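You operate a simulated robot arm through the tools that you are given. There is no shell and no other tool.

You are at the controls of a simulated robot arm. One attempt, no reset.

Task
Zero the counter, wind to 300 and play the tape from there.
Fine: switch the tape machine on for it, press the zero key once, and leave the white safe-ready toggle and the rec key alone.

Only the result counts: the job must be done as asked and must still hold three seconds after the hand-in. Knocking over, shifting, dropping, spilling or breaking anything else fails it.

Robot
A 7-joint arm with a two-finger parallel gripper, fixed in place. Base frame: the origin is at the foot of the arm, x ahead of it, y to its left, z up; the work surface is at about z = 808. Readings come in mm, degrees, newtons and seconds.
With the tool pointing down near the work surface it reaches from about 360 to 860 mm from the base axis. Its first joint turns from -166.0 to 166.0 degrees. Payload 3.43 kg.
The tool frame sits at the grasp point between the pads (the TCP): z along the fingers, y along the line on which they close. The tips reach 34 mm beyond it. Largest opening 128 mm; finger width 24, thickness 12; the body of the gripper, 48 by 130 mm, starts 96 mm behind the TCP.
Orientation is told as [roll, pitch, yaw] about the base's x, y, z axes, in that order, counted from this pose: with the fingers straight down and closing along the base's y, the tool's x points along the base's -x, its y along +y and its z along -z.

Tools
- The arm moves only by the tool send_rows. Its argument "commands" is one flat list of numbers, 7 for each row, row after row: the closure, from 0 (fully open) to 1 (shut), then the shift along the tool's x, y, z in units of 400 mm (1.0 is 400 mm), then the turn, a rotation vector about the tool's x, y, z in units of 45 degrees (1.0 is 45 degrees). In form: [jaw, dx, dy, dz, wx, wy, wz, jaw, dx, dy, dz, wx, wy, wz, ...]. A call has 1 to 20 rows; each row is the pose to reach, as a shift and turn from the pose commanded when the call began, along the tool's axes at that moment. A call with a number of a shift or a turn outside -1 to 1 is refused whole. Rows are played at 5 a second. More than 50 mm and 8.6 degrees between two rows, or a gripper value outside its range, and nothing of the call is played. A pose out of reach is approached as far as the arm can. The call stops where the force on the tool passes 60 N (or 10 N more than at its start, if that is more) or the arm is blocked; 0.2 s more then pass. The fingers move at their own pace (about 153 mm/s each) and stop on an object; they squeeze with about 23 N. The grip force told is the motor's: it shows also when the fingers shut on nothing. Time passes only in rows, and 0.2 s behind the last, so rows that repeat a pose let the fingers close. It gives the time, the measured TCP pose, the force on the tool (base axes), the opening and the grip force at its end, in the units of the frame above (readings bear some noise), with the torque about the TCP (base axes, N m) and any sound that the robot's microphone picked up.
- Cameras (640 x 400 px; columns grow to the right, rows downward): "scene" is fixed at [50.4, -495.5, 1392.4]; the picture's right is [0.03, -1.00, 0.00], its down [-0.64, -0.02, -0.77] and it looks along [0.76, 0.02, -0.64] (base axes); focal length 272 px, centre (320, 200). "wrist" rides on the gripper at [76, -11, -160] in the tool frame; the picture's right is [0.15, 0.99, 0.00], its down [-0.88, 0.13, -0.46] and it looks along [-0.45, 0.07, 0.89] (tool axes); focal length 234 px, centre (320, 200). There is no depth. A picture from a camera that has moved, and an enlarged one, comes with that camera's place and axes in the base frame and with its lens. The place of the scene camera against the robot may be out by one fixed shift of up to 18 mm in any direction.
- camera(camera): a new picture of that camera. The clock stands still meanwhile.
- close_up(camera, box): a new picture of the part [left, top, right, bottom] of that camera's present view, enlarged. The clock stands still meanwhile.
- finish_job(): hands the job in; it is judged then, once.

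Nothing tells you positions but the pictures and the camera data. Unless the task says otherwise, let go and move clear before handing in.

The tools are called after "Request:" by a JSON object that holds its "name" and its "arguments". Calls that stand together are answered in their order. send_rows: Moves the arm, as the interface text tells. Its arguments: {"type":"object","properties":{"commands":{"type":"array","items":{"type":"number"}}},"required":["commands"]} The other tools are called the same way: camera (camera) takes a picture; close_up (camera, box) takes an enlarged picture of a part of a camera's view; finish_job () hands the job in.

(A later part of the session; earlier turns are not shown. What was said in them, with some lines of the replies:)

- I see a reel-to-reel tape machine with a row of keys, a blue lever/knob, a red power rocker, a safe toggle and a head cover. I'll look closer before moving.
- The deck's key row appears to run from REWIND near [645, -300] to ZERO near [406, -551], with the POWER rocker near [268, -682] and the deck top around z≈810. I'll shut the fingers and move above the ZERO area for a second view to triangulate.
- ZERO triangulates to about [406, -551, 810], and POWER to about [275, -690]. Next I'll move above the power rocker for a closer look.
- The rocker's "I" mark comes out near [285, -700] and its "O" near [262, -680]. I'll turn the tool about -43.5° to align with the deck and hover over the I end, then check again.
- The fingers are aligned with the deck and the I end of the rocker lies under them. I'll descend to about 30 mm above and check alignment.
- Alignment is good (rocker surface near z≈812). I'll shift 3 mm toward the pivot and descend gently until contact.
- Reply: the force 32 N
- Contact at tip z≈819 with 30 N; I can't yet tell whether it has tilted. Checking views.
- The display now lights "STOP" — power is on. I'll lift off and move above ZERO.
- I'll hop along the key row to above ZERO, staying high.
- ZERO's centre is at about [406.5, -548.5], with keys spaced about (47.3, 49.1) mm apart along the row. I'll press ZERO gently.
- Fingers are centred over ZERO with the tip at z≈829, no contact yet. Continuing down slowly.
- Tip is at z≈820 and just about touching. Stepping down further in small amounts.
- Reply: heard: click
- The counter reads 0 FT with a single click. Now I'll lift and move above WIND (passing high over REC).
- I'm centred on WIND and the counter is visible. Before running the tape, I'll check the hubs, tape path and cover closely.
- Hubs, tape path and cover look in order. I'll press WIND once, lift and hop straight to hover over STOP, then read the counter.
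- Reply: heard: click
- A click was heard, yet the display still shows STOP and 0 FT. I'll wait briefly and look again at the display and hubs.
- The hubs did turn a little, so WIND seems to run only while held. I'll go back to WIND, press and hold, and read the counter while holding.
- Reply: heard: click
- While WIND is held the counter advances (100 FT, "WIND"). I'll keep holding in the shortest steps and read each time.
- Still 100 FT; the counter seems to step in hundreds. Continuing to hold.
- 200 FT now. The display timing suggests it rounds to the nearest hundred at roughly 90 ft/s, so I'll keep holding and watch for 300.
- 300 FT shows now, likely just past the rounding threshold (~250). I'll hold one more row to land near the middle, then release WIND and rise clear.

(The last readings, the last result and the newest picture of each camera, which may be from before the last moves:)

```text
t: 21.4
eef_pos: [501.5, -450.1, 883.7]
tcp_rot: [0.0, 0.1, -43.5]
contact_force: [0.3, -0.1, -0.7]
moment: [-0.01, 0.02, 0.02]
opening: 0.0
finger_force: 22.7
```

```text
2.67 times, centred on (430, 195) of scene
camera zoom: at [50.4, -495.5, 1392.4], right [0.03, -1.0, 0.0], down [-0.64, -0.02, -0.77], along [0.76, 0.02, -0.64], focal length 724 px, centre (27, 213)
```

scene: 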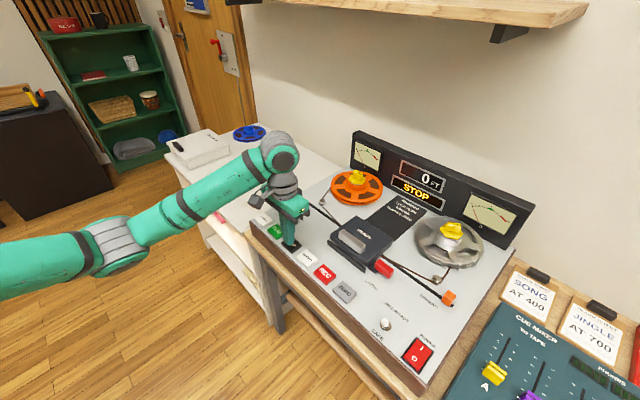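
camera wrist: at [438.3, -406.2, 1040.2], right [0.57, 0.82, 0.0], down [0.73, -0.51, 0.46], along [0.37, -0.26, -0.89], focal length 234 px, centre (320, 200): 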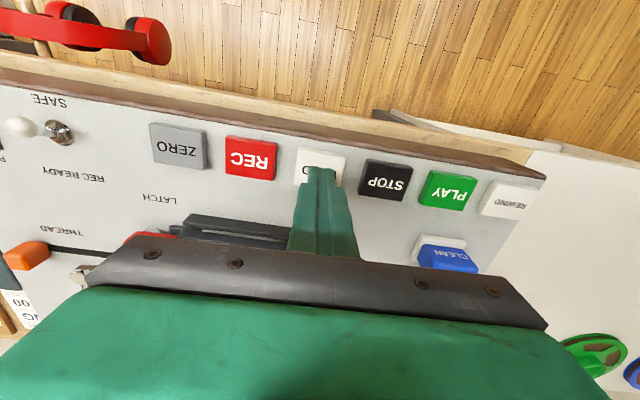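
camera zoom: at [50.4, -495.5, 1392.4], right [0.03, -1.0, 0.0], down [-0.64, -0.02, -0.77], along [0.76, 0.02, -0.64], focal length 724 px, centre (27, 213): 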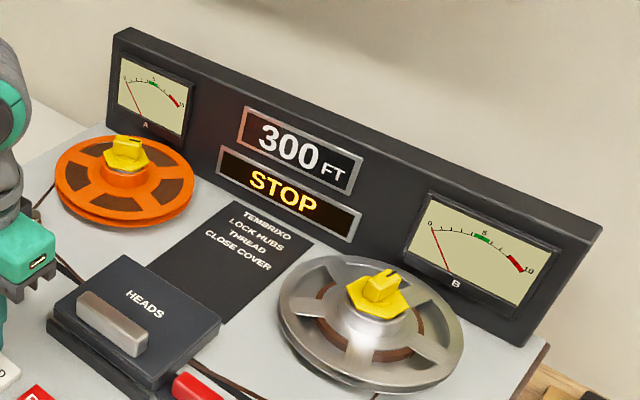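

The machine stopped at 300 FT. Now I'll move over PLAY (past STOP, staying clear above) and verify alignment.

Request:
{"name": "send_rows", "arguments": {"commands": [1, -0.0005, 0.085, 0, 0, 0, 0, 1, -0.001, 0.17, 0, 0, 0, 0, 1, -0.0015, 0.256, 0, 0, 0, 0, 1, -0.002, 0.3405, 0, 0, 0, 0, 1, -0.002, 0.3405, 0, 0, 0, 0]}}

Request:
{"name": "close_up", "arguments": {"camera": "wrist", "box": [220, 50, 460, 250]}}

Request:
{"name": "camera", "arguments": {"camera": "scene"}}

```text
t: 22.6
eef_pos: [595.5, -352.0, 882.0]
tcp_rot: [0.0, -0.1, -43.5]
contact_force: [0.7, 0.1, 0.4]
moment: [0.01, 0.0, -0.01]
opening: 0.0
finger_force: 23.3
```

```text
2.00 times, centred on (340, 150) of wrist
camera zoom: at [532.5, -307.8, 1043.5], right [0.57, 0.82, 0.0], down [0.73, -0.51, 0.46], along [0.37, -0.26, -0.89], focal length 468 px, centre (280, 300)
```

zoom: 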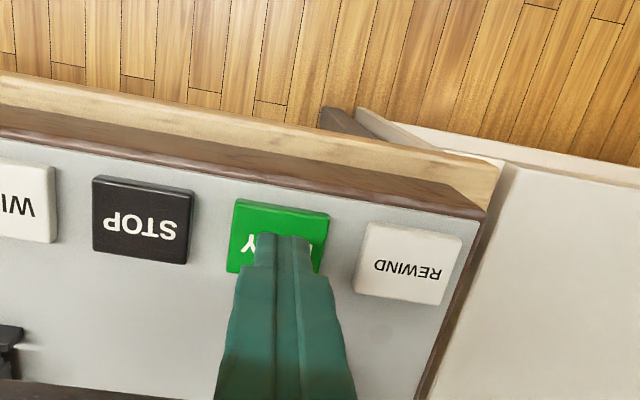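

```text
taken
```

scene: 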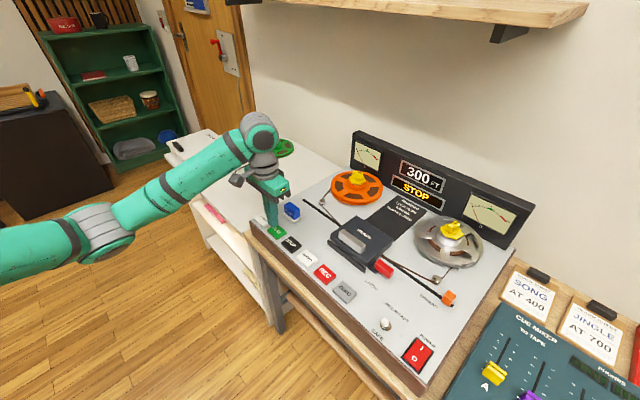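

Centred on PLAY. Pressing it and checking the display before releasing.

Request:
{"name": "send_rows", "arguments": {"commands": [1, 0, 0, 0.05, 0, 0, 0, 1, 0, 0, 0.07, 0, 0, 0, 1, 0, 0, 0.081, 0, 0, 0, 1, 0, 0, 0.084, 0, 0, 0]}}

Request:
{"name": "close_up", "arguments": {"camera": "scene", "box": [320, 120, 540, 270]}}

```text
t: 23.6
eef_pos: [594.6, -353.2, 849.9]
tcp_rot: [0.0, 0.0, -43.4]
contact_force: [1.2, -0.4, 2.5]
moment: [-0.02, -0.03, -0.01]
opening: 0.3
finger_force: 23.3
heard: click
```

```text
2.67 times, centred on (430, 195) of scene
camera zoom: at [50.4, -495.5, 1392.4], right [0.03, -1.0, 0.0], down [-0.64, -0.02, -0.77], along [0.76, 0.02, -0.64], focal length 724 px, centre (27, 213)
```

zoom: 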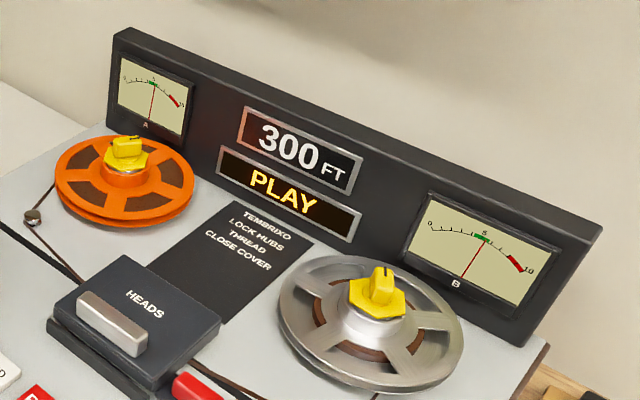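

The display shows PLAY at 300 FT with the meters moving. I'll lift straight off and move clear.

Request:
{"name": "send_rows", "arguments": {"commands": [1, 0, 0, -0.04, 0, 0, 0, 1, 0, 0, -0.12, 0, 0, 0, 1, 0, 0, -0.22, 0, 0, 0, 1, 0, 0, -0.3, 0, 0, 0]}}

Request:
{"name": "camera", "arguments": {"camera": "scene"}}

Request:
{"name": "close_up", "arguments": {"camera": "scene", "box": [320, 120, 540, 270]}}

Request:
{"name": "close_up", "arguments": {"camera": "scene", "box": [320, 240, 480, 380]}}

```text
t: 24.6
eef_pos: [595.4, -351.0, 970.4]
tcp_rot: [0.0, 0.1, -43.4]
contact_force: [-0.3, -0.7, -0.2]
moment: [0.04, -0.02, -0.03]
opening: 0.2
finger_force: 23.3
```

```text
taken
```

scene: 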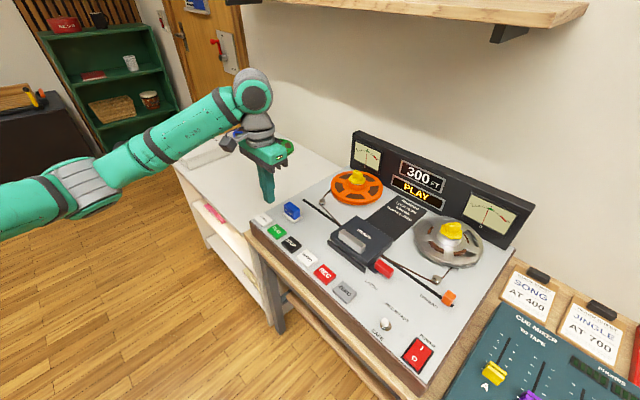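

```text
2.67 times, centred on (430, 195) of scene
camera zoom: at [50.4, -495.5, 1392.4], right [0.03, -1.0, 0.0], down [-0.64, -0.02, -0.77], along [0.76, 0.02, -0.64], focal length 724 px, centre (27, 213)
```

zoom: 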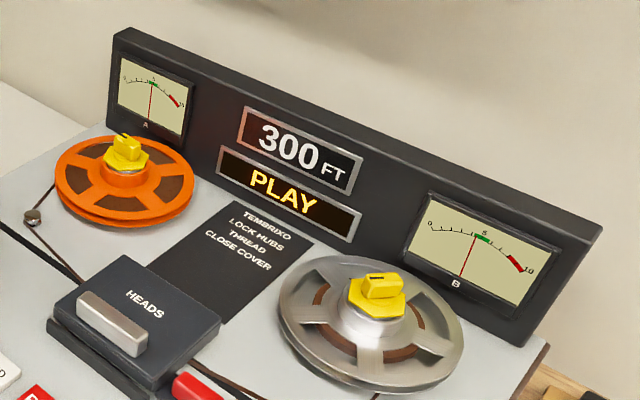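

```text
2.86 times, centred on (400, 310) of scene
camera zoom: at [50.4, -495.5, 1392.4], right [0.03, -1.0, 0.0], down [-0.64, -0.02, -0.77], along [0.76, 0.02, -0.64], focal length 776 px, centre (91, -114)
```

zoom: 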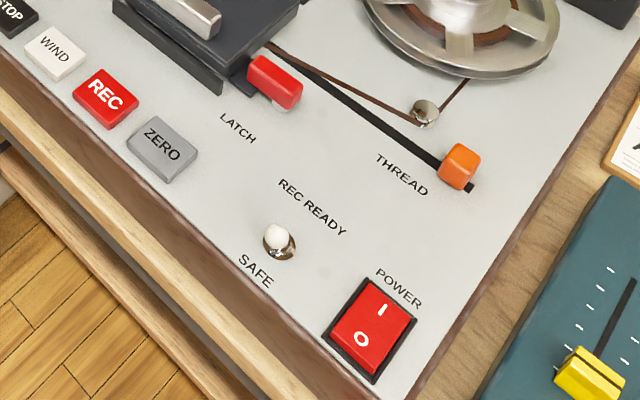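

The tape keeps playing from 300 FT after I released the key. Power is on, the toggle and REC key haven't been touched, and the arm is clear, so I'm handing in.

Request:
{"name": "finish_job", "arguments": {}}

```text
The job is handed in.
```

The tape is playing from 300: the display read PLAY at 300 FT when I handed the job in, with the arm lifted clear.

- **Power:** I switched the machine on at the rocker.
- **Zero:** I pressed the zero key once, and the counter went from 700 to 0.
- **Wind:** WIND only runs while it is held. A first short press barely moved the tape, so I pressed again and held it until the counter showed 300.
- **Accuracy:** The counter only changes in hundreds and seems to round. From the timing, the tape stopped close to 300, but I could not read the position any more finely.
- **Left alone:** I did not touch the safe-ready toggle or the REC key. I saw nothing else moved.
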